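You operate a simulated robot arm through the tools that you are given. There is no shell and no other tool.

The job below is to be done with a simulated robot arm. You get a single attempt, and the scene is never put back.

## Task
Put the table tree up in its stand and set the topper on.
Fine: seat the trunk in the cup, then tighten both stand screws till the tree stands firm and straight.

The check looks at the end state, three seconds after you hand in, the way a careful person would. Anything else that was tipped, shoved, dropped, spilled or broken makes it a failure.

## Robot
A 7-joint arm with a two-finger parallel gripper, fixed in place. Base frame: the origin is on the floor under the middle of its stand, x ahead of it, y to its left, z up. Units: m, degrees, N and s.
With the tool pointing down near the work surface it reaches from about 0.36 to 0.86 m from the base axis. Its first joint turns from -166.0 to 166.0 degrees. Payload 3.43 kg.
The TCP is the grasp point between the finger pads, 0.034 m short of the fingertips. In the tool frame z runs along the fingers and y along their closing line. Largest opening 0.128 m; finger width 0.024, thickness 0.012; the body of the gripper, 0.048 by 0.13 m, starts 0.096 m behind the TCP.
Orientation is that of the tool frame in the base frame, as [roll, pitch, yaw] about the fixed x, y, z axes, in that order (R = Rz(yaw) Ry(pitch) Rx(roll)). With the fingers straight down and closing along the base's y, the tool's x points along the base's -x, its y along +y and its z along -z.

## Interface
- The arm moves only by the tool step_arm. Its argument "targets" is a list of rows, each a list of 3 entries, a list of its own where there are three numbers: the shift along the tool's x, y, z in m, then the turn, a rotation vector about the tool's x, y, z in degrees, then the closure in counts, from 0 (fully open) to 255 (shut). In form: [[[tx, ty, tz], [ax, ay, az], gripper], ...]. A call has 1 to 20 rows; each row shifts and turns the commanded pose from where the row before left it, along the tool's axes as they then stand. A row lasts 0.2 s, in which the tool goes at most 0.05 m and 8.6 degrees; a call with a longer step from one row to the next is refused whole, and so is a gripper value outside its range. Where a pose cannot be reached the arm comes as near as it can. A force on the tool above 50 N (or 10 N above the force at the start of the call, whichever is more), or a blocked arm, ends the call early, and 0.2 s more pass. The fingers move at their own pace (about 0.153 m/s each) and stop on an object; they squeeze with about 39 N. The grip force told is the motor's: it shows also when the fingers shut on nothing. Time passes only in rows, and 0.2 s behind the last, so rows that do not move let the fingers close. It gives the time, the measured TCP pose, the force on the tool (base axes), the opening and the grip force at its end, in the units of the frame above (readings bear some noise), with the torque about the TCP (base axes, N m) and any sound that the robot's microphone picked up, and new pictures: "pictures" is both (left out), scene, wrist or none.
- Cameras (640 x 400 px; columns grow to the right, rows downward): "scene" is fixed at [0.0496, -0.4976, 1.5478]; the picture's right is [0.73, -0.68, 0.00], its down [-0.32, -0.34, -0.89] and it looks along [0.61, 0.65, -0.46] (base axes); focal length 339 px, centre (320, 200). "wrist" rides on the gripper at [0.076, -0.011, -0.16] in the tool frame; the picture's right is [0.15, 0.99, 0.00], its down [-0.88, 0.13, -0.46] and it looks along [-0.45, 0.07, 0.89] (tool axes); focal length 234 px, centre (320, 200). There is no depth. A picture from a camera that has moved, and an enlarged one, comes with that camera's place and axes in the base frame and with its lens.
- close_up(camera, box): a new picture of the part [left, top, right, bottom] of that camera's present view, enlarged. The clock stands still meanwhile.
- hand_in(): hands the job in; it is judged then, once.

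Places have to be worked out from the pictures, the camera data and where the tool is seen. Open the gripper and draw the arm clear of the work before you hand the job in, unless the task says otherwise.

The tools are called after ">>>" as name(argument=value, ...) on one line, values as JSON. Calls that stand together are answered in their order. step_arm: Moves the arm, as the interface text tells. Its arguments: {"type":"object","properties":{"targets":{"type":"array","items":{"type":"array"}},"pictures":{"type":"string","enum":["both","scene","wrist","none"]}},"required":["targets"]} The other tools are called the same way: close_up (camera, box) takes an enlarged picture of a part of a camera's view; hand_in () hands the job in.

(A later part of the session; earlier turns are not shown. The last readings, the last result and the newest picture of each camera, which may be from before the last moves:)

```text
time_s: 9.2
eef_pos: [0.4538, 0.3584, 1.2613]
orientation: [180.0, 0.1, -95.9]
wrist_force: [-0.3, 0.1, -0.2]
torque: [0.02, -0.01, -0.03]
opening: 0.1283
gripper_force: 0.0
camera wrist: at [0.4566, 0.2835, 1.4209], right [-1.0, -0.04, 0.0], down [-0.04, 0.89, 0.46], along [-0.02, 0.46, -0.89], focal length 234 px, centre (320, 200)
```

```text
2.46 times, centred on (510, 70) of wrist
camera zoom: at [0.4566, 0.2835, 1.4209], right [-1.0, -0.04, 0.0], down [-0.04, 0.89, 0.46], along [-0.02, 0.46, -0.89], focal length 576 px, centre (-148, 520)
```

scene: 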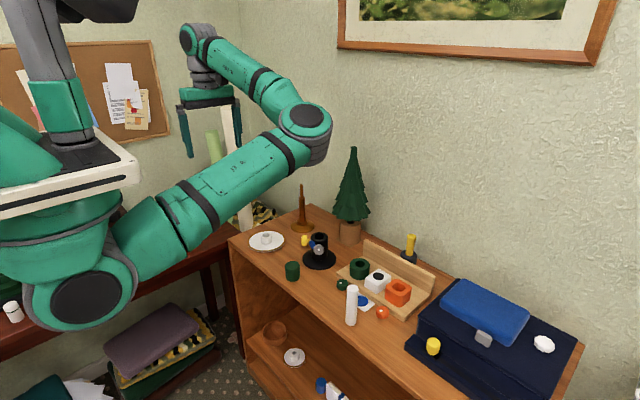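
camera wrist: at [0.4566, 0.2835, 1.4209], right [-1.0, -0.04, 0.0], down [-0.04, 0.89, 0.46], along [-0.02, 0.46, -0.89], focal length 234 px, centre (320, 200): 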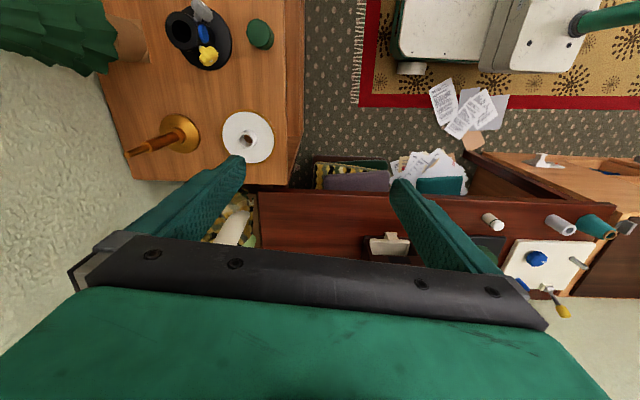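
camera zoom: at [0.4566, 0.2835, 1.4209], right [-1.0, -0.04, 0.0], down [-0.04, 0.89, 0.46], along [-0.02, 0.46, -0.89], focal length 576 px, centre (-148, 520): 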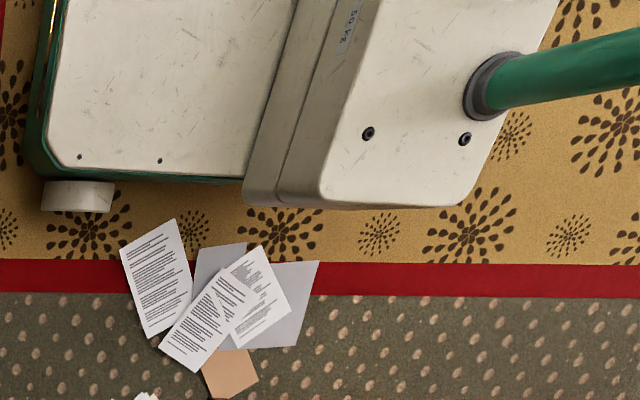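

The left desk is a separate yarn-winder setup. I swing the arm back to face forward and toward −y so I can also survey the right-hand side.

>>> step_arm(targets=[[[0, 0, 0], [0, 0, 8.5], 0], [[0, 0, 0], [0, 0, 8.5], 0], [[0, 0, 0], [0, 0, 8.5], 0], [[0, 0, 0], [0, 0, 8.5], 0], [[0, 0, 0], [0, 0, 8.5], 0], [[0, 0, 0], [0, 0, 8.5], 0], [[0, 0, 0], [0, 0, 8.5], 0], [[0, 0, 0], [0, 0, 8.5], 0], [[0, 0, 0], [0, 0, 8.5], 0], [[0, 0, 0], [0, 0, 8.5], 0], [[0, -0.048, 0], [0, 0, 0], 0], [[0, -0.048, 0], [0, 0, 0], 0], [[0, -0.048, 0], [0, 0, 0], 0], [[0, -0.048, 0], [0, 0, 0], 0], [[0, -0.048, 0], [0, 0, 0], 0], [[0, -0.048, 0], [0, 0, 0], 0], [[0, -0.048, 0], [0, 0, 0], 0], [[0, -0.048, 0], [0, 0, 0], 0], [[0, -0.048, 0], [0, 0, 0], 0], [[0, -0.048, 0], [0, 0, 0], 0]], pictures="wrist")

>>> step_arm(targets=[[[0, 0, 0], [0, 0, 8.5], 0], [[0, 0, 0], [0, 0, 8.5], 0], [[0, 0, 0], [0, 0, 8.5], 0], [[0, 0, 0], [0, 0, 8.5], 0], [[0, 0, 0], [0, 0, 8.5], 0], [[0, 0, 0], [0, 0, 8.5], 0], [[0, 0, 0], [0, 0, 8.5], 0], [[0, 0, 0], [0, 0, 8.5], 0], [[0, 0, 0], [0, 0, 8.5], 0], [[0, 0, 0], [0, 0, 8.5], 0]], pictures="both")

```text
time_s: 13.4
eef_pos: [0.4446, -0.1192, 1.2624]
orientation: [-179.9, 0.0, 179.1]
wrist_force: [0.2, 0.1, -0.8]
torque: [-0.03, 0.03, 0.04]
opening: 0.1279
gripper_force: 0.1
camera wrist: at [0.3677, -0.1292, 1.4213], right [-0.13, 0.99, 0.0], down [0.88, 0.12, 0.46], along [0.45, 0.06, -0.89], focal length 234 px, centre (320, 200)
```

wrist: 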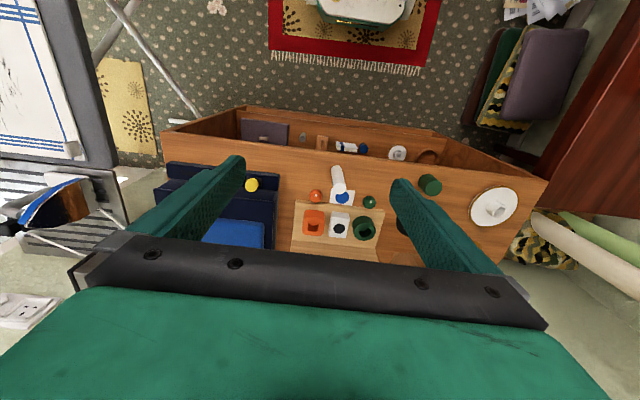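

```text
time_s: 15.6
eef_pos: [0.4451, -0.1201, 1.2619]
orientation: [-179.9, 0.0, 93.9]
wrist_force: [0.4, 0.0, -1.6]
torque: [0.04, 0.01, -0.01]
opening: 0.1279
gripper_force: 0.0
camera wrist: at [0.4285, -0.0452, 1.4208], right [0.98, 0.21, 0.0], down [0.19, -0.87, 0.46], along [0.1, -0.45, -0.89], focal length 234 px, centre (320, 200)
```

scene: 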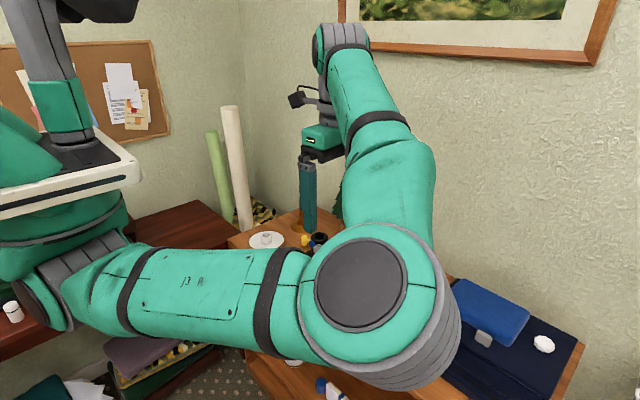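
wrist: 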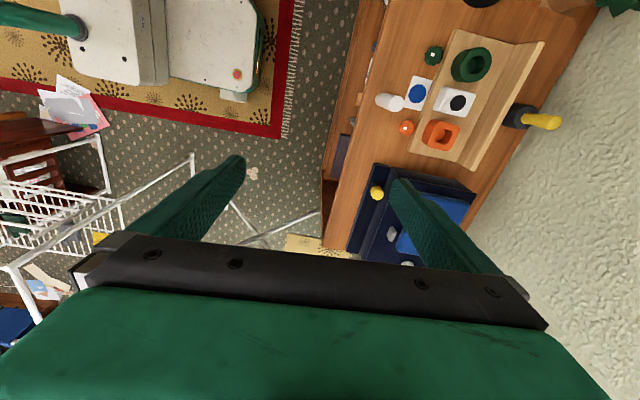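

The right side holds only a drying rack and an ironing-board-like table, while the earlier view hinted at more items inside the shelf's lower compartment. I turn back to face forward and enlarge that compartment.

>>> step_arm(targets=[[[0, 0, 0], [0, 0, -8.5], 0], [[0, 0, 0], [0, 0, -8.5], 0], [[0, 0, 0], [0, 0, -8.5], 0], [[0, 0, 0], [0, 0, -8.5], 0], [[0, 0, 0], [0, 0, -8.5], 0], [[0, 0, 0], [0, 0, -8.5], 0], [[0, 0, 0], [0, 0, -8.5], 0], [[0, 0, 0], [0, 0, -8.5], 0], [[0, 0, 0], [0, 0, -8.5], 0], [[0, 0, 0], [0, 0, -8.5], 0], [[0.02, 0.04, 0], [0, 0, 0], 0], [[0.02, 0.04, 0], [0, 0, 0], 0], [[0.02, 0.04, 0], [0, 0, 0], 0], [[0, 0.04, 0], [0, 0, 0], 0]], pictures="wrist")

>>> close_up(camera="wrist", box=[180, 110, 440, 210])

>>> close_up(camera="wrist", box=[240, 120, 340, 180])

```text
time_s: 18.6
eef_pos: [0.3873, 0.0409, 1.2627]
orientation: [180.0, 0.0, 179.0]
wrist_force: [-0.4, -0.3, 0.5]
torque: [0.07, -0.02, 0.0]
opening: 0.128
gripper_force: 0.0
camera wrist: at [0.3112, 0.0308, 1.4221], right [-0.13, 0.99, 0.0], down [0.88, 0.11, 0.46], along [0.45, 0.06, -0.89], focal length 234 px, centre (320, 200)
```

wrist: 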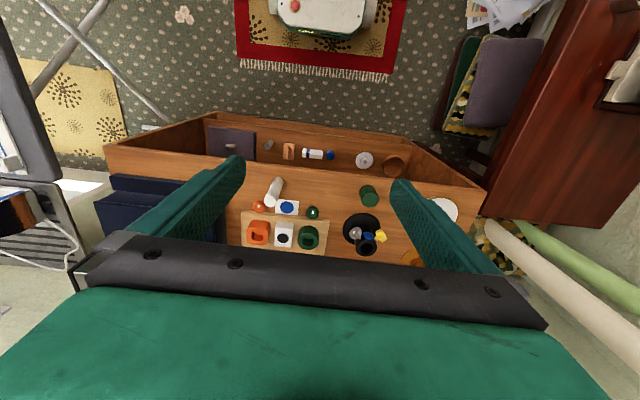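

```text
2.46 times, centred on (310, 160) of wrist
camera zoom: at [0.3112, 0.0308, 1.4221], right [-0.13, 0.99, 0.0], down [0.88, 0.11, 0.46], along [0.45, 0.06, -0.89], focal length 576 px, centre (345, 298)
```

zoom: 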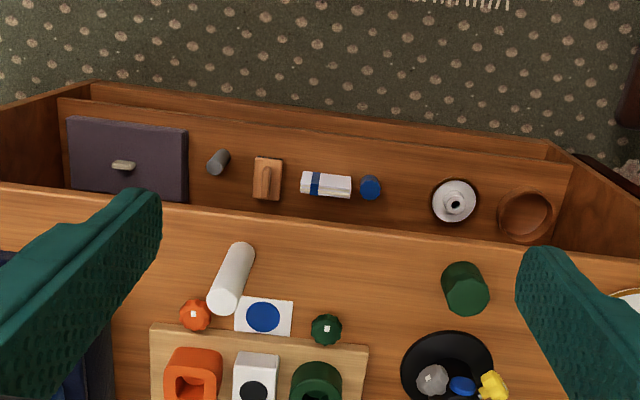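

```text
6.40 times, centred on (290, 150) of wrist
camera zoom: at [0.3112, 0.0308, 1.4221], right [-0.13, 0.99, 0.0], down [0.88, 0.11, 0.46], along [0.45, 0.06, -0.89], focal length 1499 px, centre (512, 520)
```

zoom: 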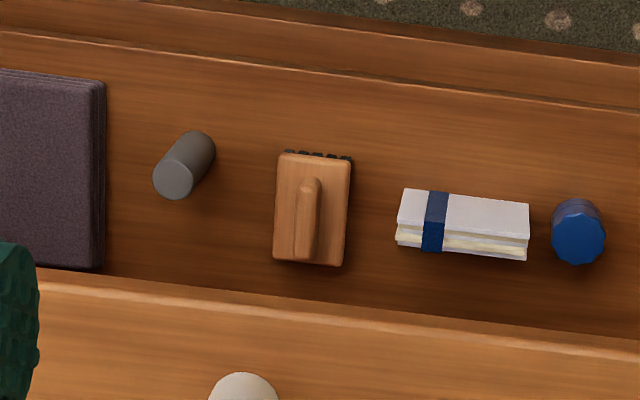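

The lower shelf holds clutter: a brush, jars, a plate and a bowl. I return over the rack to look straight into its pieces and at the nearby knobs.

>>> step_arm(targets=[[[-0.034, -0.005, 0.027], [0, 0, 0], 0], [[-0.034, -0.005, 0.027], [0, 0, 0], 0], [[-0.034, -0.005, 0.027], [0, 0, 0], 0], [[-0.034, -0.005, 0.027], [0, 0, 0], 0], [[-0.034, -0.005, 0.027], [0, 0, 0], 0], [[-0.034, -0.005, 0.027], [0, 0, 0], 0], [[-0.034, -0.005, 0.027], [0, 0, 0], 0], [[-0.034, -0.005, 0.021], [0, 0, 0], 0]], pictures="wrist")

>>> close_up(camera="wrist", box=[230, 60, 400, 240])

>>> close_up(camera="wrist", box=[240, 150, 320, 230])

>>> close_up(camera="wrist", box=[310, 150, 390, 230])

```text
time_s: 20.4
eef_pos: [0.6613, -0.0049, 1.0509]
orientation: [-179.9, 0.1, 179.0]
wrist_force: [-0.6, -0.4, 0.9]
torque: [-0.01, 0.0, 0.01]
opening: 0.1281
gripper_force: 0.1
camera wrist: at [0.5841, -0.015, 1.2108], right [-0.13, 0.99, 0.0], down [0.88, 0.12, 0.46], along [0.45, 0.06, -0.89], focal length 234 px, centre (320, 200)
```

wrist: 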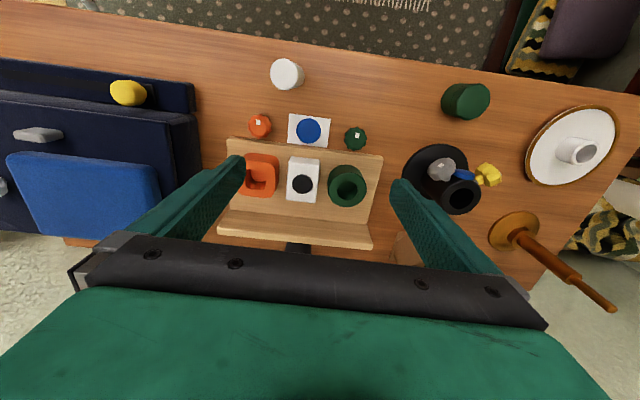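

```text
2.22 times, centred on (315, 150) of wrist
camera zoom: at [0.5841, -0.015, 1.2108], right [-0.13, 0.99, 0.0], down [0.88, 0.12, 0.46], along [0.45, 0.06, -0.89], focal length 520 px, centre (331, 311)
```

zoom: 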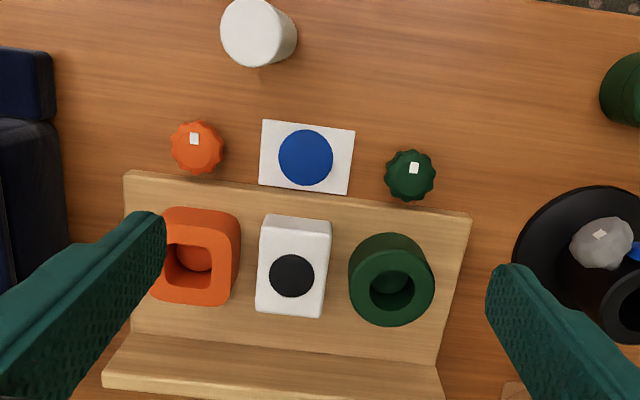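

```text
5.00 times, centred on (280, 190) of wrist
camera zoom: at [0.5841, -0.015, 1.2108], right [-0.13, 0.99, 0.0], down [0.88, 0.12, 0.46], along [0.45, 0.06, -0.89], focal length 1171 px, centre (520, 250)
```

zoom: 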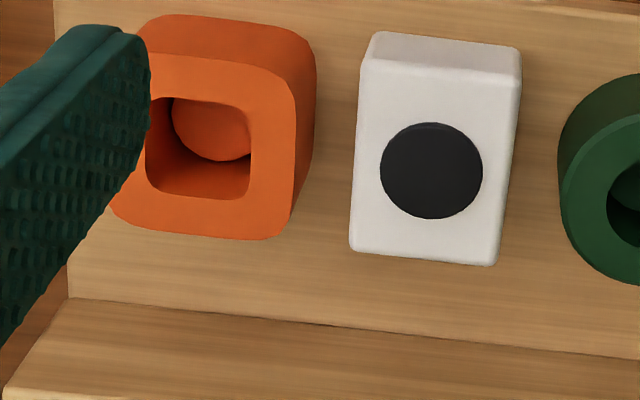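

```text
5.00 times, centred on (350, 190) of wrist
camera zoom: at [0.5841, -0.015, 1.2108], right [-0.13, 0.99, 0.0], down [0.88, 0.12, 0.46], along [0.45, 0.06, -0.89], focal length 1171 px, centre (170, 250)
```

zoom: 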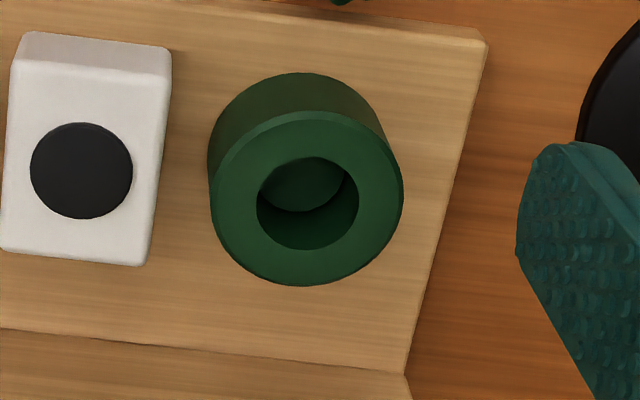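

The rack is a panel with recessed buttons and dials, so it is unrelated to the tree. I look more closely at the yellow-handled item by the wall and at the domed green cylinder, the remaining topper candidates.

>>> step_arm(targets=[[[0.015, 0, -0.0375], [0, 0, 0], 0], [[0.015, 0, -0.0375], [0, 0, 0], 0], [[0.015, 0, -0.0375], [0, 0, 0], 0], [[0.015, 0, -0.0375], [0, 0, 0], 0], [[0, 0, 0], [0, -8.3, 0], 0], [[0, 0, 0], [0, -8.3, 0], 0], [[0, 0, 0], [0, -8.3, 0], 0]], pictures="wrist")

>>> close_up(camera="wrist", box=[270, 140, 350, 220])

>>> close_up(camera="wrist", box=[380, 20, 520, 160])

```text
time_s: 22.0
eef_pos: [0.5997, -0.0028, 1.2036]
orientation: [180.0, 25.0, 179.0]
wrist_force: [-0.5, 0.1, -0.4]
torque: [-0.01, 0.01, -0.01]
opening: 0.128
gripper_force: 0.2
camera wrist: at [0.4629, -0.0115, 1.3141], right [-0.12, 0.99, -0.06], down [0.61, 0.12, 0.79], along [0.79, 0.05, -0.62], focal length 234 px, centre (320, 200)
```

wrist: 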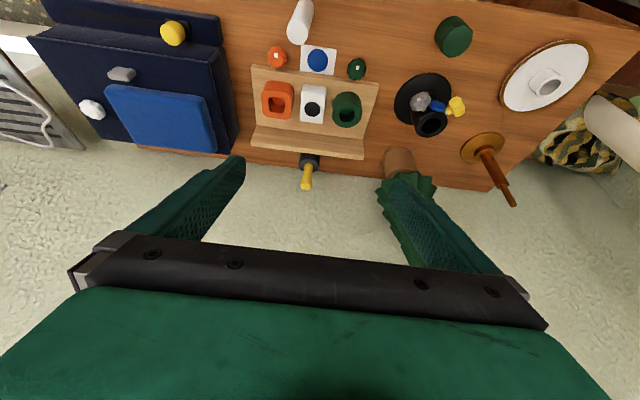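

```text
5.00 times, centred on (310, 180) of wrist
camera zoom: at [0.4629, -0.0115, 1.3141], right [-0.12, 0.99, -0.06], down [0.61, 0.12, 0.79], along [0.79, 0.05, -0.62], focal length 1171 px, centre (370, 300)
```

zoom: 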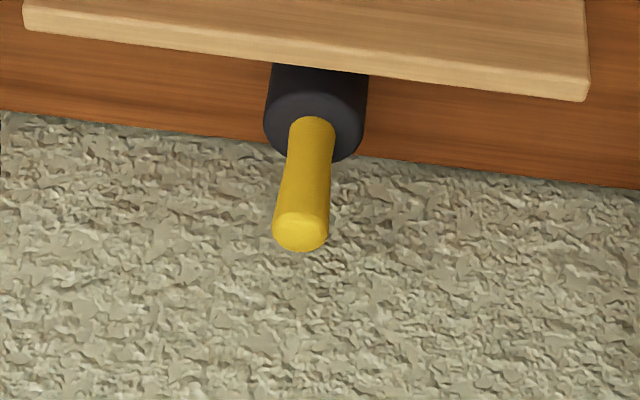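

```text
2.86 times, centred on (450, 90) of wrist
camera zoom: at [0.4629, -0.0115, 1.3141], right [-0.12, 0.99, -0.06], down [0.61, 0.12, 0.79], along [0.79, 0.05, -0.62], focal length 669 px, centre (-51, 514)
```

zoom: 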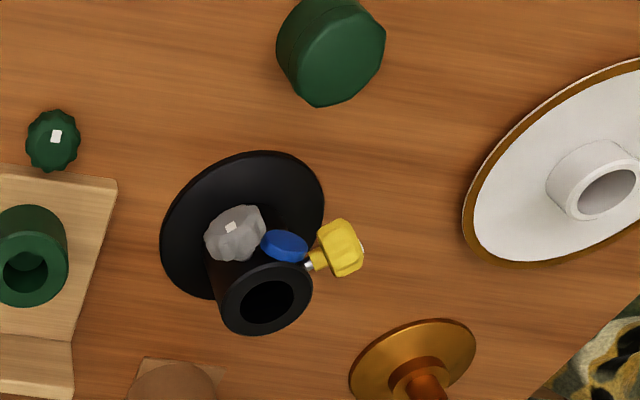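

The yellow item is just a tool in its holder. I compare the lower-shelf plate and take another look at the green cylinder at high zoom from this camera.

>>> close_up(camera="scene", box=[280, 340, 310, 372])

>>> close_up(camera="wrist", box=[430, 10, 480, 60])

>>> close_up(camera="scene", box=[288, 178, 318, 238])

>>> close_up(camera="scene", box=[255, 315, 295, 350])

>>> close_up(camera="wrist", box=[60, 50, 160, 150])

```text
12.50 times, centred on (295, 356) of scene
camera zoom: at [0.0496, -0.4976, 1.5478], right [0.73, -0.68, 0.0], down [-0.32, -0.34, -0.89], along [0.61, 0.65, -0.46], focal length 4233 px, centre (632, -1750)
```

zoom: 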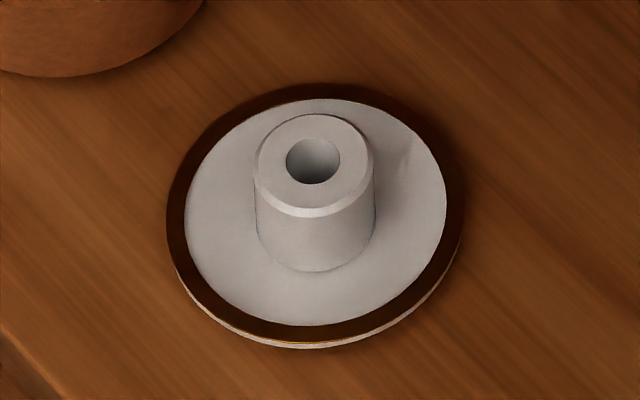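

```text
8.00 times, centred on (455, 35) of wrist
camera zoom: at [0.4629, -0.0115, 1.3141], right [-0.12, 0.99, -0.06], down [0.61, 0.12, 0.79], along [0.79, 0.05, -0.62], focal length 1873 px, centre (-760, 1520)
```

zoom: 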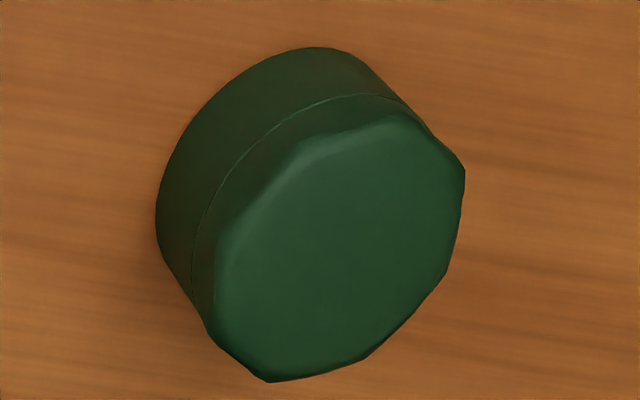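

```text
6.67 times, centred on (303, 208) of scene
camera zoom: at [0.0496, -0.4976, 1.5478], right [0.73, -0.68, 0.0], down [-0.32, -0.34, -0.89], along [0.61, 0.65, -0.46], focal length 2258 px, centre (433, 147)
```

zoom: 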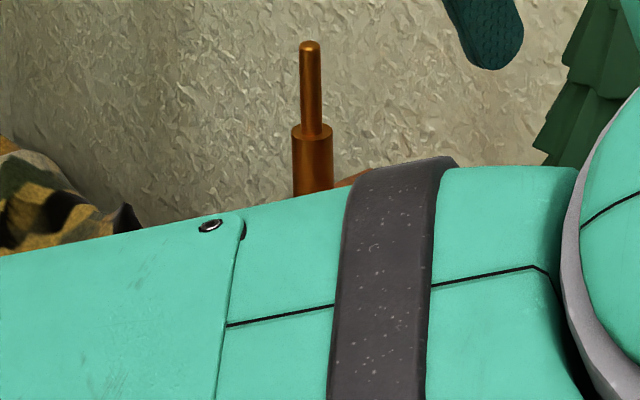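

```text
11.43 times, centred on (275, 332) of scene
camera zoom: at [0.0496, -0.4976, 1.5478], right [0.73, -0.68, 0.0], down [-0.32, -0.34, -0.89], along [0.61, 0.65, -0.46], focal length 3870 px, centre (834, -1314)
```

zoom: 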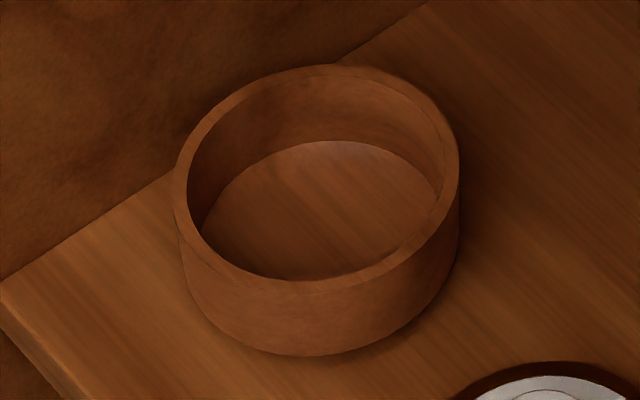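

```text
4.00 times, centred on (110, 100) of wrist
camera zoom: at [0.4629, -0.0115, 1.3141], right [-0.12, 0.99, -0.06], down [0.61, 0.12, 0.79], along [0.79, 0.05, -0.62], focal length 937 px, centre (1160, 600)
```

zoom: 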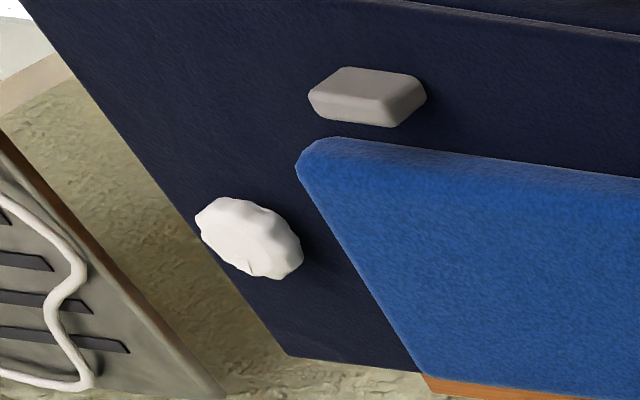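

I now place the stand's rim at about (0.712, 0.216, 0.894) and its foot at z≈0.79. The green fluted cap in line with the tree and stand is my leading topper candidate, to be checked later. I move in front of the tree to measure its tip.

>>> step_arm(targets=[[[0.0151, 0.0367, -0.007], [-0.42, 0, -0.906], 0], [[0.0151, 0.0367, -0.007], [0, 0, 0], 0], [[0.0151, 0.0367, -0.007], [0, 0, 0], 0], [[0.0151, 0.0367, -0.007], [0, 0, 0], 0], [[0.0151, 0.0367, -0.007], [0, 0, 0], 0], [[0.0151, 0.0367, -0.007], [0, 0, 0], 0], [[0, 0, 0], [0, 0, 0], 0]], pictures="both")

>>> close_up(camera="wrist", box=[270, 100, 370, 240])

```text
time_s: 23.6
eef_pos: [0.4997, 0.2183, 1.2024]
orientation: [180.0, 24.9, 179.9]
wrist_force: [-0.2, 0.3, -0.1]
torque: [-0.02, -0.01, 0.01]
opening: 0.1283
gripper_force: 0.1
camera wrist: at [0.3629, 0.2078, 1.3144], right [-0.13, 0.99, -0.06], down [0.61, 0.13, 0.78], along [0.78, 0.07, -0.62], focal length 234 px, centre (320, 200)
```

scene: 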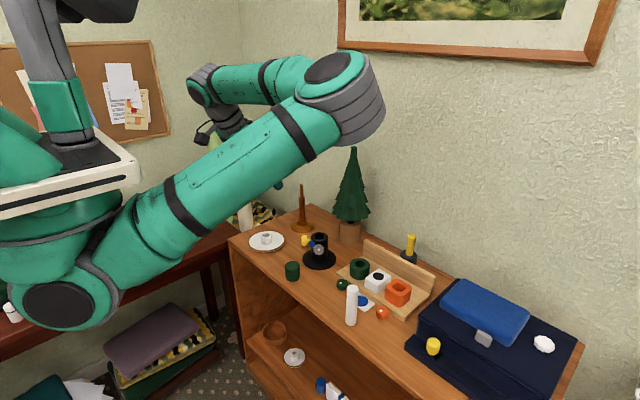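
wrist: 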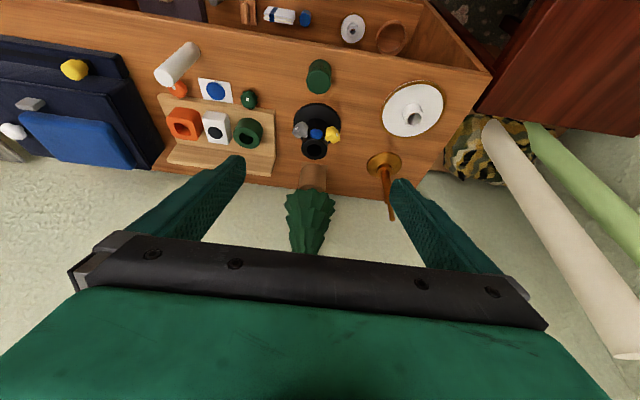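

```text
2.86 times, centred on (320, 170) of wrist
camera zoom: at [0.3629, 0.2078, 1.3144], right [-0.13, 0.99, -0.06], down [0.61, 0.13, 0.78], along [0.78, 0.07, -0.62], focal length 669 px, centre (320, 286)
```

zoom: 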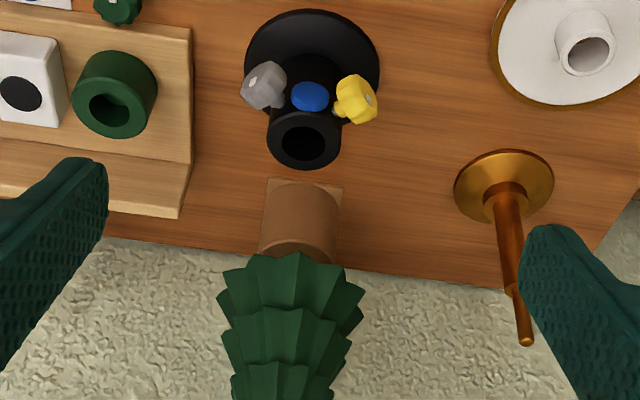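

The tip is hidden behind the gripper bar from here. I tilt the tool further forward so the camera looks level at the top of the tree.

>>> step_arm(targets=[[[0, 0, 0], [0, -8.3, 0], 0], [[0, 0, 0], [0, -8.3, 0], 0], [[0, 0, 0], [0, -8.5, 0], 0], [[0, 0, 0], [0, 0, 0], 0]], pictures="wrist")

>>> close_up(camera="wrist", box=[270, 80, 370, 240])

```text
time_s: 24.6
eef_pos: [0.5001, 0.2167, 1.1929]
orientation: [178.0, 48.1, 178.4]
wrist_force: [-0.1, 0.4, 0.3]
torque: [0.0, 0.01, -0.02]
opening: 0.1282
gripper_force: 0.1
camera wrist: at [0.3289, 0.206, 1.2414], right [-0.1, 0.99, -0.09], down [0.25, 0.11, 0.96], along [0.96, 0.07, -0.26], focal length 234 px, centre (320, 200)
```

wrist: 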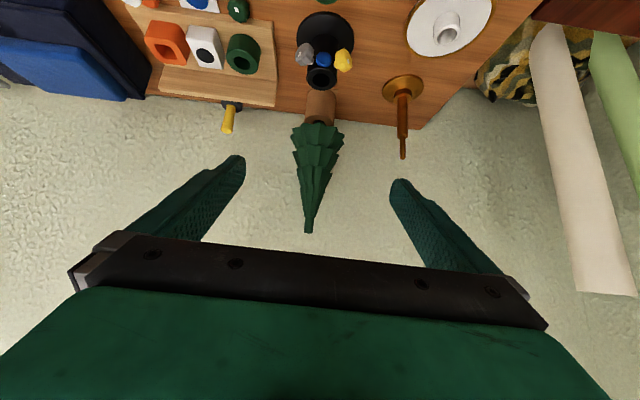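

```text
2.50 times, centred on (320, 160) of wrist
camera zoom: at [0.3289, 0.206, 1.2414], right [-0.1, 0.99, -0.09], down [0.25, 0.11, 0.96], along [0.96, 0.07, -0.26], focal length 585 px, centre (320, 300)
```

zoom: 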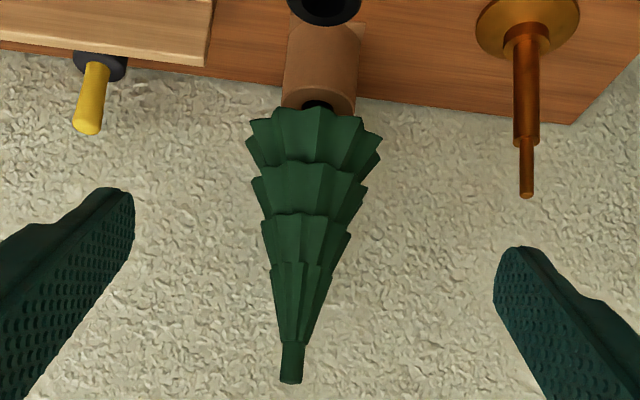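

The tip measures about (0.88, 0.226, 1.174), with its peg about 21 mm thick and 42 mm tall. I move the open gripper forward at the same tilt to a point just short of the tip to test reach.

>>> step_arm(targets=[[[-0.018, 0.0011, 0.0315], [0, 0, 0], 0], [[-0.018, 0.0011, 0.0315], [0, 0, 0], 0], [[-0.018, 0.0011, 0.0315], [0, 0, 0], 0], [[-0.018, 0.0011, 0.0315], [0, 0, 0], 0], [[-0.018, 0.0011, 0.0315], [0, 0, 0], 0], [[-0.018, 0.0011, 0.0315], [0, 0, 0], 0], [[-0.018, 0.0011, 0.0315], [0, 0, 0], 0], [[0, 0, 0], [0, 0, 0], 0]], pictures="both")

>>> close_up(camera="wrist", box=[230, 120, 400, 250])

```text
time_s: 26.4
eef_pos: [0.751, 0.2262, 1.1553]
orientation: [180.0, 50.0, -179.9]
wrist_force: [0.3, 0.3, 0.1]
torque: [-0.02, 0.02, -0.04]
opening: 0.128
gripper_force: 0.1
camera wrist: at [0.578, 0.2153, 1.2001], right [-0.1, 0.99, -0.11], down [0.22, 0.13, 0.97], along [0.97, 0.07, -0.23], focal length 234 px, centre (320, 200)
```

scene: 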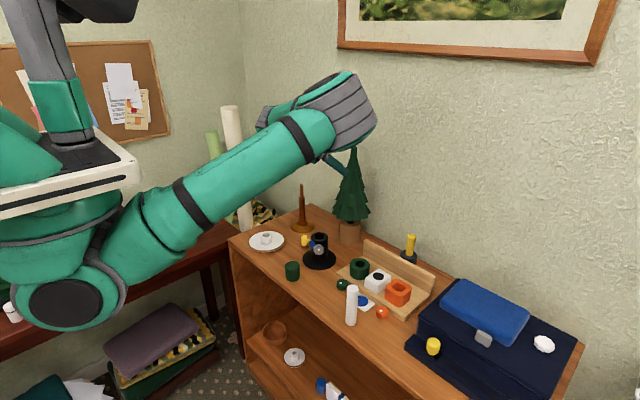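
wrist: 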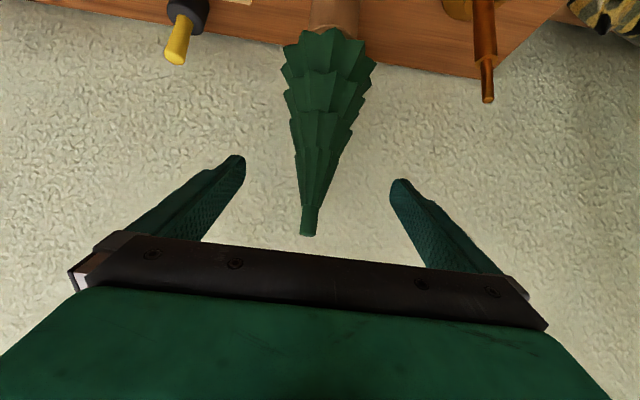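

```text
3.08 times, centred on (315, 185) of wrist
camera zoom: at [0.578, 0.2153, 1.2001], right [-0.1, 0.99, -0.11], down [0.22, 0.13, 0.97], along [0.97, 0.07, -0.23], focal length 720 px, centre (335, 246)
```

zoom: 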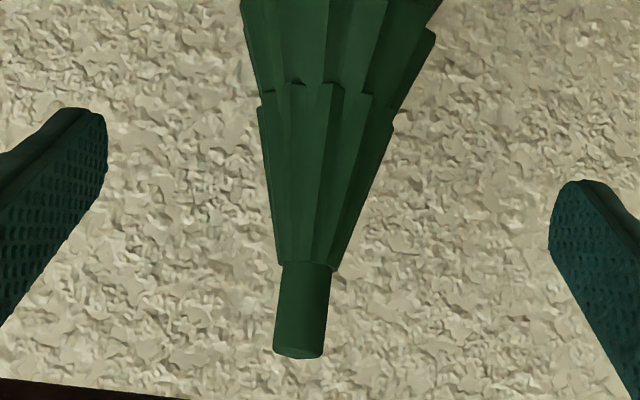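

The tip is confirmed at about (0.881, 0.226, 1.175), and the arm holds this 50° tilt well. Before gripping, I test with an empty gripper that I can reach the raised poses above the stand and above the tree.

>>> step_arm(targets=[[[-0.0236, -0.0033, -0.0368], [0, 0, 0], 0], [[-0.0236, -0.0033, -0.0368], [0, 0, 0], 0], [[-0.0236, -0.0033, -0.0368], [0, 0, 0], 0], [[0, 0, 0], [0, 0, 0], 0]], pictures="none")

>>> step_arm(targets=[[[-0.0291, 0.0026, 0.0308], [0, 0, 0], 0], [[-0.0291, 0.0026, 0.0308], [0, 0, 0], 0], [[-0.0291, 0.0026, 0.0308], [0, 0, 0], 0], [[-0.0291, 0.0026, 0.0308], [0, 0, 0], 0], [[0, 0, 0], [0, 0, 0], 0]], pictures="both")

```text
time_s: 27.4
eef_pos: [0.7111, 0.2148, 1.2606]
orientation: [178.6, 47.9, 179.1]
wrist_force: [0.3, -0.3, -0.7]
torque: [0.0, 0.04, -0.02]
opening: 0.1281
gripper_force: 0.1
```

```text
time_s: 28.6
eef_pos: [0.8812, 0.2259, 1.291]
orientation: [-179.9, 50.0, -179.9]
wrist_force: [0.0, -0.6, 0.2]
torque: [-0.02, 0.03, 0.03]
opening: 0.1279
gripper_force: 0.1
camera wrist: at [0.7084, 0.2143, 1.3354], right [-0.09, 0.99, -0.11], down [0.22, 0.13, 0.97], along [0.97, 0.07, -0.23], focal length 234 px, centre (320, 200)
```

scene: 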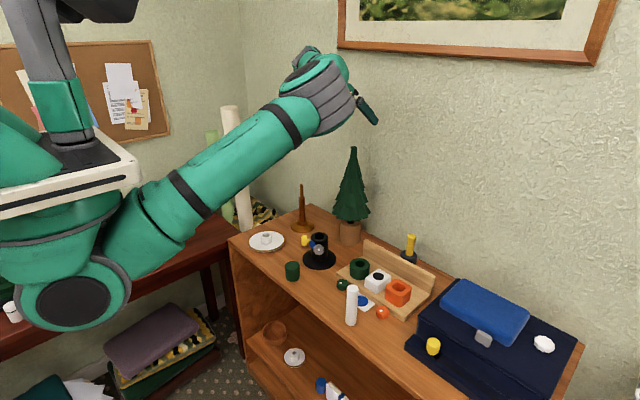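
wrist: 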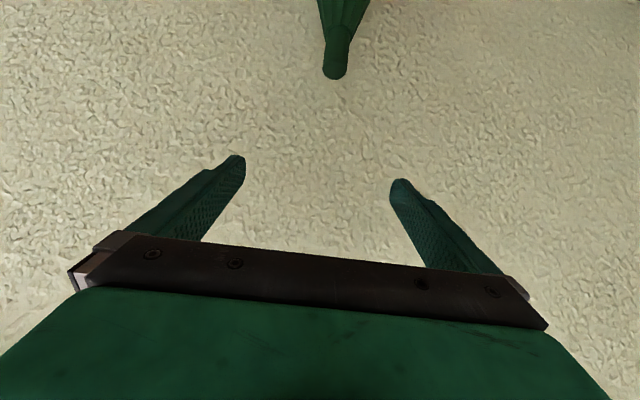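

At 50° tilt the raised pose over the stand is slightly out of range, while the one over the tree is fine. I test a gentler 35° tilt at both places.

>>> step_arm(targets=[[[0, 0, 0], [0, 7.5, 0], 0], [[0, 0, 0], [0, 7.5, 0], 0], [[0, 0, 0], [0, 0, 0], 0]], pictures="none")

>>> step_arm(targets=[[[0.0346, -0.0026, -0.0242], [0, 0, 0], 0], [[0.0346, -0.0026, -0.0242], [0, 0, 0], 0], [[0.0346, -0.0026, -0.0242], [0, 0, 0], 0], [[0.0346, -0.0026, -0.0242], [0, 0, 0], 0], [[0, 0, 0], [0, 0, 0], 0]], pictures="wrist")

```text
time_s: 29.4
eef_pos: [0.8806, 0.2248, 1.2916]
orientation: [179.9, 35.0, -179.9]
wrist_force: [0.3, -0.3, -1.0]
torque: [0.0, -0.02, 0.0]
opening: 0.1278
gripper_force: 0.0
```

```text
time_s: 30.6
eef_pos: [0.7127, 0.2169, 1.2707]
orientation: [178.9, 32.9, 179.5]
wrist_force: [0.4, -0.5, 0.4]
torque: [-0.01, 0.03, -0.02]
opening: 0.1284
gripper_force: 0.1
camera wrist: at [0.5612, 0.2042, 1.363], right [-0.13, 0.99, -0.06], down [0.49, 0.12, 0.86], along [0.86, 0.08, -0.5], focal length 234 px, centre (320, 200)
```

wrist: 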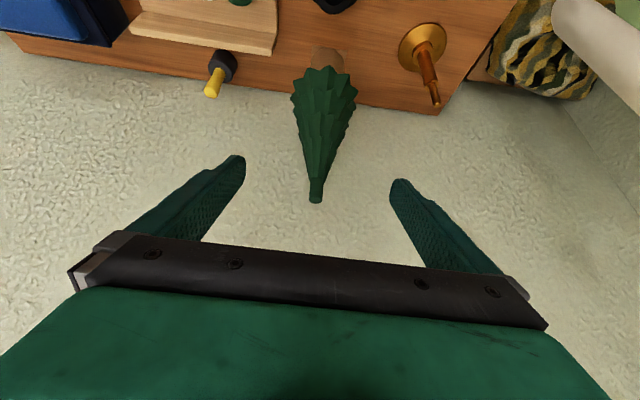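

The limit eases as the tilt shrinks. I test a 15° tilt over the stand, then over the tree.

>>> step_arm(targets=[[[0, 0, 0], [0, 6.67, 0], 0], [[0, 0, 0], [0, 6.67, 0], 0], [[0, 0, 0], [0, 6.66, 0], 0], [[0, 0, 0], [0, 0, 0], 0]], pictures="none")

>>> step_arm(targets=[[[-0.0408, 0.0026, 0.0109], [0, 0, 0], 0], [[-0.0408, 0.0026, 0.0109], [0, 0, 0], 0], [[-0.0408, 0.0026, 0.0109], [0, 0, 0], 0], [[-0.0408, 0.0026, 0.0109], [0, 0, 0], 0], [[0, 0, 0], [0, 0, 0], 0]], pictures="scene")

```text
time_s: 31.6
eef_pos: [0.7115, 0.2161, 1.292]
orientation: [-179.9, 14.9, -179.9]
wrist_force: [0.4, -0.2, 0.1]
torque: [-0.01, 0.0, -0.02]
opening: 0.1279
gripper_force: 0.0
```

```text
time_s: 32.8
eef_pos: [0.8611, 0.2194, 1.2919]
orientation: [-180.0, 15.0, 179.7]
wrist_force: [0.9, -0.2, -0.4]
torque: [0.1, 0.05, 0.04]
opening: 0.1279
gripper_force: 0.0
out of reach, approached as far as the arm can: row 4
```

scene: 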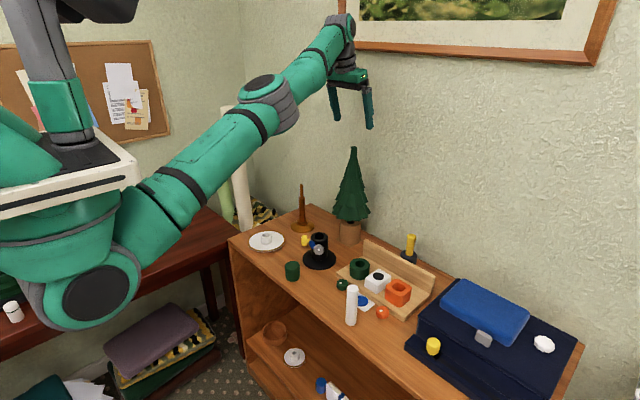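

At 15° the stand pose is reachable but the tree pose is just out of reach. I try 25°, which should satisfy both.

>>> step_arm(targets=[[[0, 0, 0], [0, -5, 0], 0], [[0, 0, 0], [0, -5, 0], 0], [[0, 0, 0], [0, 0, 0], 0]], pictures="none")

>>> step_arm(targets=[[[0.0383, -0.0026, -0.0179], [0, 0, 0], 0], [[0.0383, -0.0026, -0.0179], [0, 0, 0], 0], [[0.0383, -0.0026, -0.0179], [0, 0, 0], 0], [[0.0383, -0.0026, -0.0179], [0, 0, 0], 0], [[0, 0, 0], [0, 0, 0], 0]], pictures="none")

```text
time_s: 33.6
eef_pos: [0.8597, 0.2241, 1.2921]
orientation: [-180.0, 25.0, 180.0]
wrist_force: [-0.1, 0.1, 0.4]
torque: [-0.02, 0.0, 0.01]
opening: 0.1281
gripper_force: 0.1
```

```text
time_s: 34.8
eef_pos: [0.6909, 0.2154, 1.2907]
orientation: [179.8, 24.9, -180.0]
wrist_force: [0.0, 0.4, 0.2]
torque: [-0.03, 0.01, 0.01]
opening: 0.128
gripper_force: 0.1
```

A 25° tilt works near the stand. I now go above the tree tip at that tilt, at (0.8735, 0.2264, 1.29), and check alignment before descending.

>>> step_arm(targets=[[[-0.0331, 0.0022, 0.01544], [0, 0, 0], 0], [[-0.0331, 0.0022, 0.01544], [0, 0, 0], 0], [[-0.0331, 0.0022, 0.01544], [0, 0, 0], 0], [[-0.0331, 0.0022, 0.01544], [0, 0, 0], 0], [[-0.0331, 0.0022, 0.01544], [0, 0, 0], 0], [[0, 0, 0], [0, 0, 0], 0]], pictures="both")

```text
time_s: 36.2
eef_pos: [0.8698, 0.2269, 1.2931]
orientation: [-180.0, 25.0, -179.9]
wrist_force: [-0.7, -0.8, 0.7]
torque: [0.0, -0.02, -0.04]
opening: 0.1279
gripper_force: 0.1
camera wrist: at [0.7332, 0.2152, 1.4046], right [-0.13, 0.99, -0.06], down [0.6, 0.13, 0.79], along [0.78, 0.07, -0.62], focal length 234 px, centre (320, 200)
```

scene: 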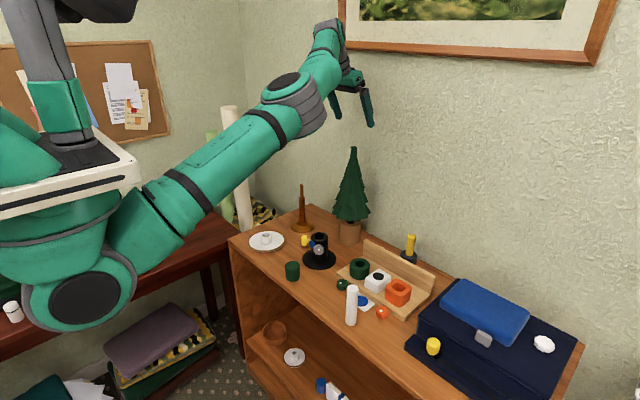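
wrist: 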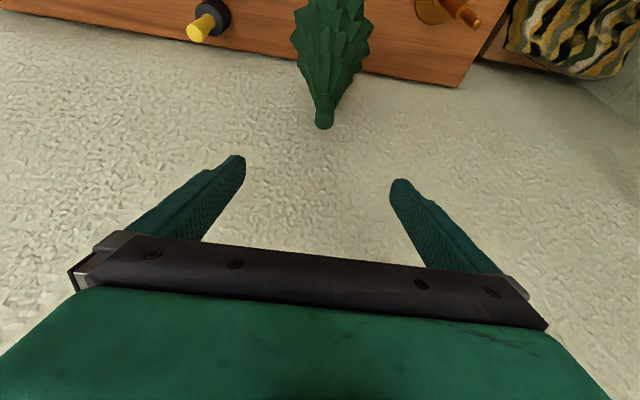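

The arm stops about 4 mm short here at 25°, so I add 3° of tilt for margin and re-check.

>>> step_arm(targets=[[[0, 0, 0], [0, -3, 0], 0], [[-0.003, 0, 0.005], [0, 0, 0], 0], [[0, 0, 0], [0, 0, 0], 0]], pictures="wrist")

>>> close_up(camera="wrist", box=[270, 60, 370, 160])

>>> close_up(camera="scene", box=[320, 60, 400, 200])

```text
time_s: 37.0
eef_pos: [0.8763, 0.2242, 1.2883]
orientation: [-180.0, 28.0, -179.9]
wrist_force: [0.3, -0.6, -0.4]
torque: [-0.01, -0.01, 0.02]
opening: 0.128
gripper_force: 0.1
camera wrist: at [0.7339, 0.2147, 1.394], right [-0.13, 0.99, -0.07], down [0.56, 0.13, 0.82], along [0.82, 0.07, -0.57], focal length 234 px, centre (320, 200)
```

wrist: 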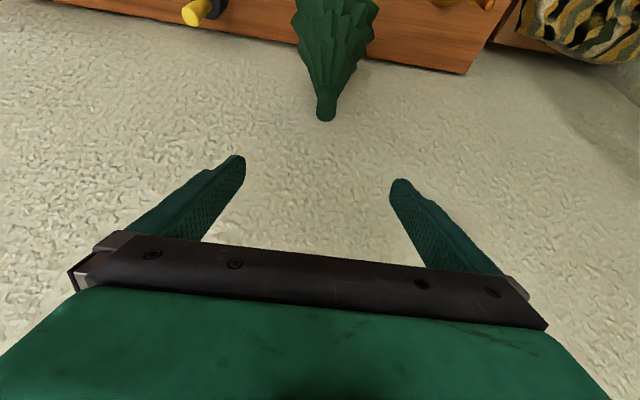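

```text
4.00 times, centred on (320, 110) of wrist
camera zoom: at [0.7339, 0.2147, 1.394], right [-0.13, 0.99, -0.07], down [0.56, 0.13, 0.82], along [0.82, 0.07, -0.57], focal length 937 px, centre (320, 560)
```

zoom: 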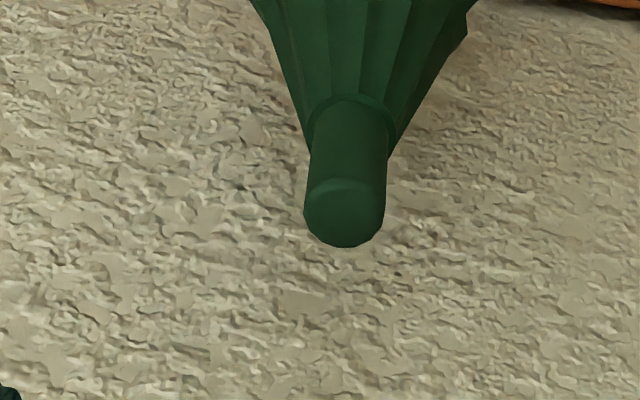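

```text
2.86 times, centred on (360, 130) of scene
camera zoom: at [0.0496, -0.4976, 1.5478], right [0.73, -0.68, 0.0], down [-0.32, -0.34, -0.89], along [0.61, 0.65, -0.46], focal length 968 px, centre (206, 400)
```

zoom: 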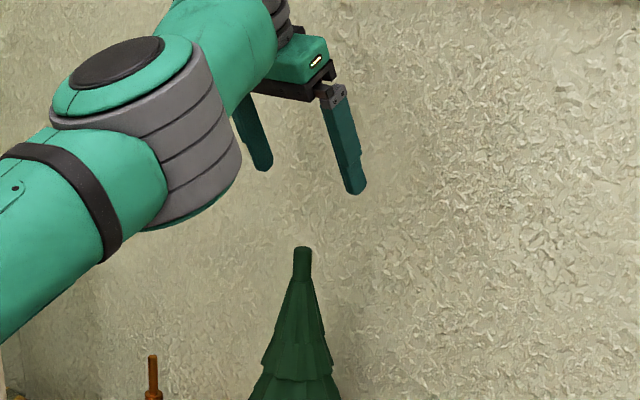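

The tip peg is centred between the fingers at about (0.883, 0.226). I descend with the gripper open so the fingertips straddle the peg, then check before closing.

>>> step_arm(targets=[[[0.011, 0, 0.0198], [0, 0, 0], 0], [[0.011, 0, 0.0198], [0, 0, 0], 0], [[0.011, 0, 0.0198], [0, 0, 0], 0], [[0.011, 0, 0.0198], [0, 0, 0], 0], [[0.011, 0, 0.0198], [0, 0, 0], 0], [[0, 0, 0], [0, 0, 0], 0]], pictures="both")

>>> close_up(camera="scene", box=[320, 100, 400, 200])

>>> close_up(camera="wrist", box=[220, 120, 420, 280])

```text
time_s: 38.4
eef_pos: [0.874, 0.2264, 1.1763]
orientation: [180.0, 27.9, -179.9]
wrist_force: [-0.3, -0.3, 0.4]
torque: [0.0, -0.07, 0.0]
opening: 0.128
gripper_force: 0.0
camera wrist: at [0.7329, 0.215, 1.2807], right [-0.13, 0.99, -0.07], down [0.56, 0.13, 0.82], along [0.82, 0.07, -0.57], focal length 234 px, centre (320, 200)
```

scene: 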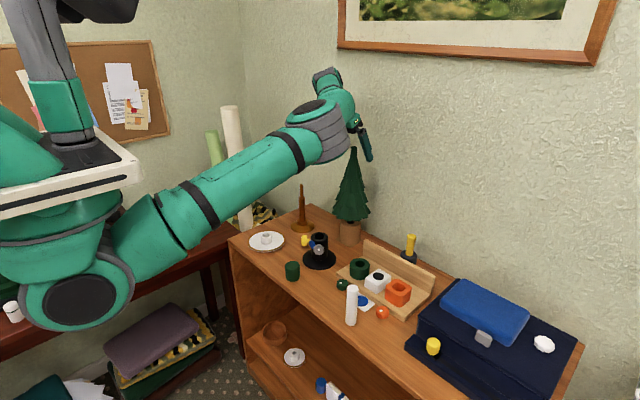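
wrist: 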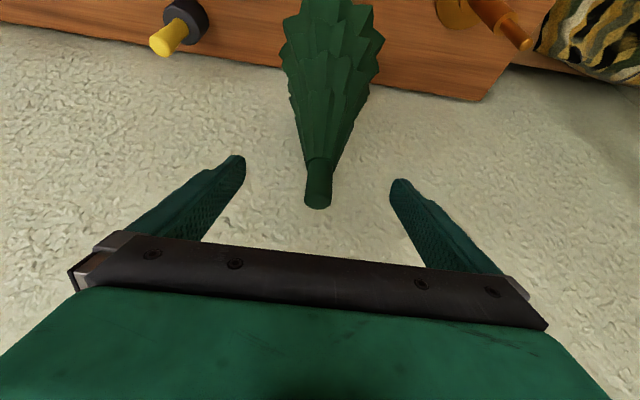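

```text
4.00 times, centred on (360, 150) of scene
camera zoom: at [0.0496, -0.4976, 1.5478], right [0.73, -0.68, 0.0], down [-0.32, -0.34, -0.89], along [0.61, 0.65, -0.46], focal length 1355 px, centre (160, 400)
```

zoom: 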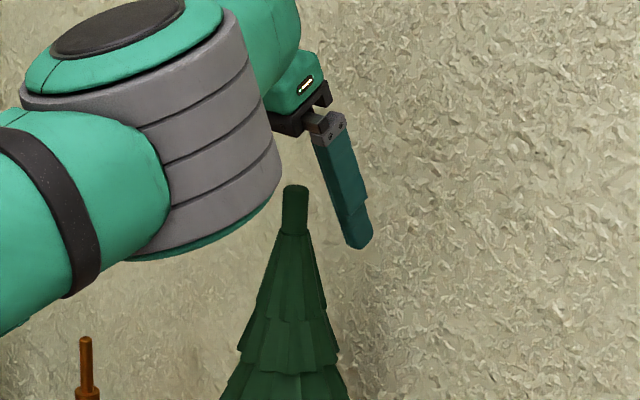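

```text
2.50 times, centred on (320, 200) of wrist
camera zoom: at [0.7329, 0.215, 1.2807], right [-0.13, 0.99, -0.07], down [0.56, 0.13, 0.82], along [0.82, 0.07, -0.57], focal length 585 px, centre (320, 200)
```

zoom: 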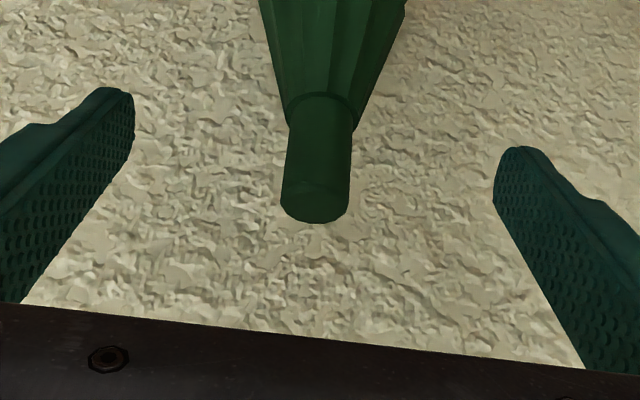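

The peg sits centrally between the fingertips, at the designed depth. I close the gripper on it.

>>> step_arm(targets=[[[0, 0, 0], [0, 0, 0], 255], [[0, 0, 0], [0, 0, 0], 255], [[0, 0, 0], [0, 0, 0], 255], [[0, 0, 0], [0, 0, 0], 255]], pictures="both")

>>> close_up(camera="scene", box=[310, 100, 400, 260])

```text
time_s: 39.4
eef_pos: [0.8767, 0.2245, 1.1753]
orientation: [180.0, 27.9, -180.0]
wrist_force: [-0.2, -1.6, -0.4]
torque: [-0.48, 0.16, -0.02]
opening: 0.021
gripper_force: 39.3
camera wrist: at [0.733, 0.2145, 1.2809], right [-0.13, 0.99, -0.07], down [0.56, 0.13, 0.82], along [0.82, 0.07, -0.57], focal length 234 px, centre (320, 200)
```

scene: 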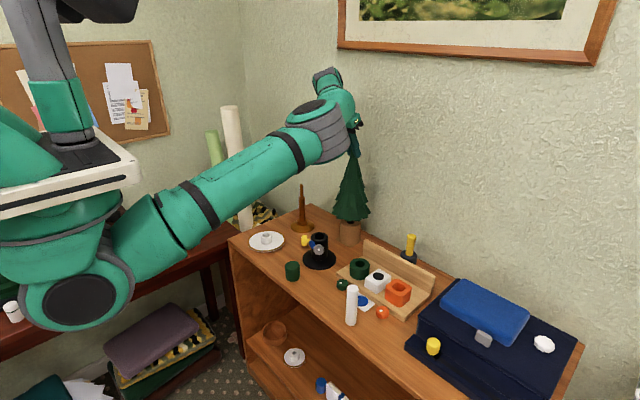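
wrist: 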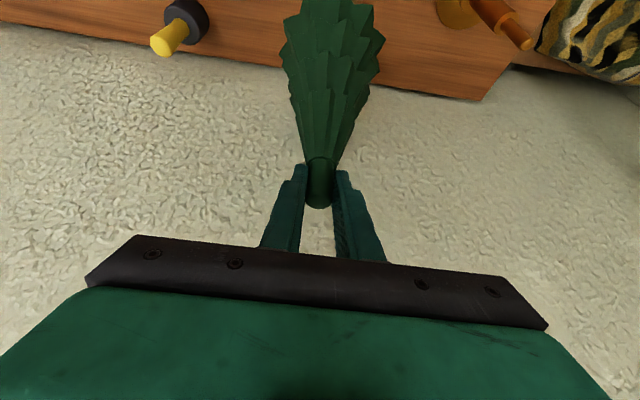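

```text
2.50 times, centred on (355, 180) of scene
camera zoom: at [0.0496, -0.4976, 1.5478], right [0.73, -0.68, 0.0], down [-0.32, -0.34, -0.89], along [0.61, 0.65, -0.46], focal length 847 px, centre (232, 250)
```

zoom: 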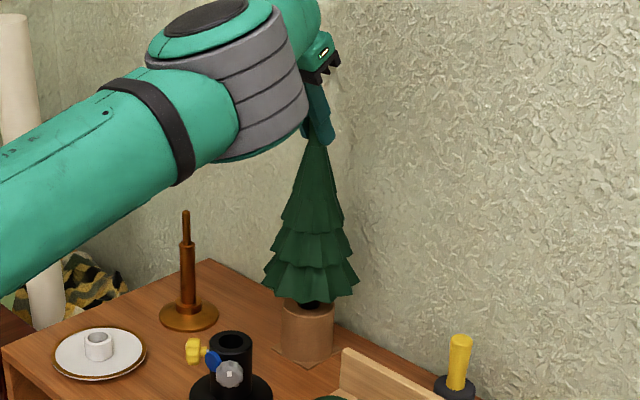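

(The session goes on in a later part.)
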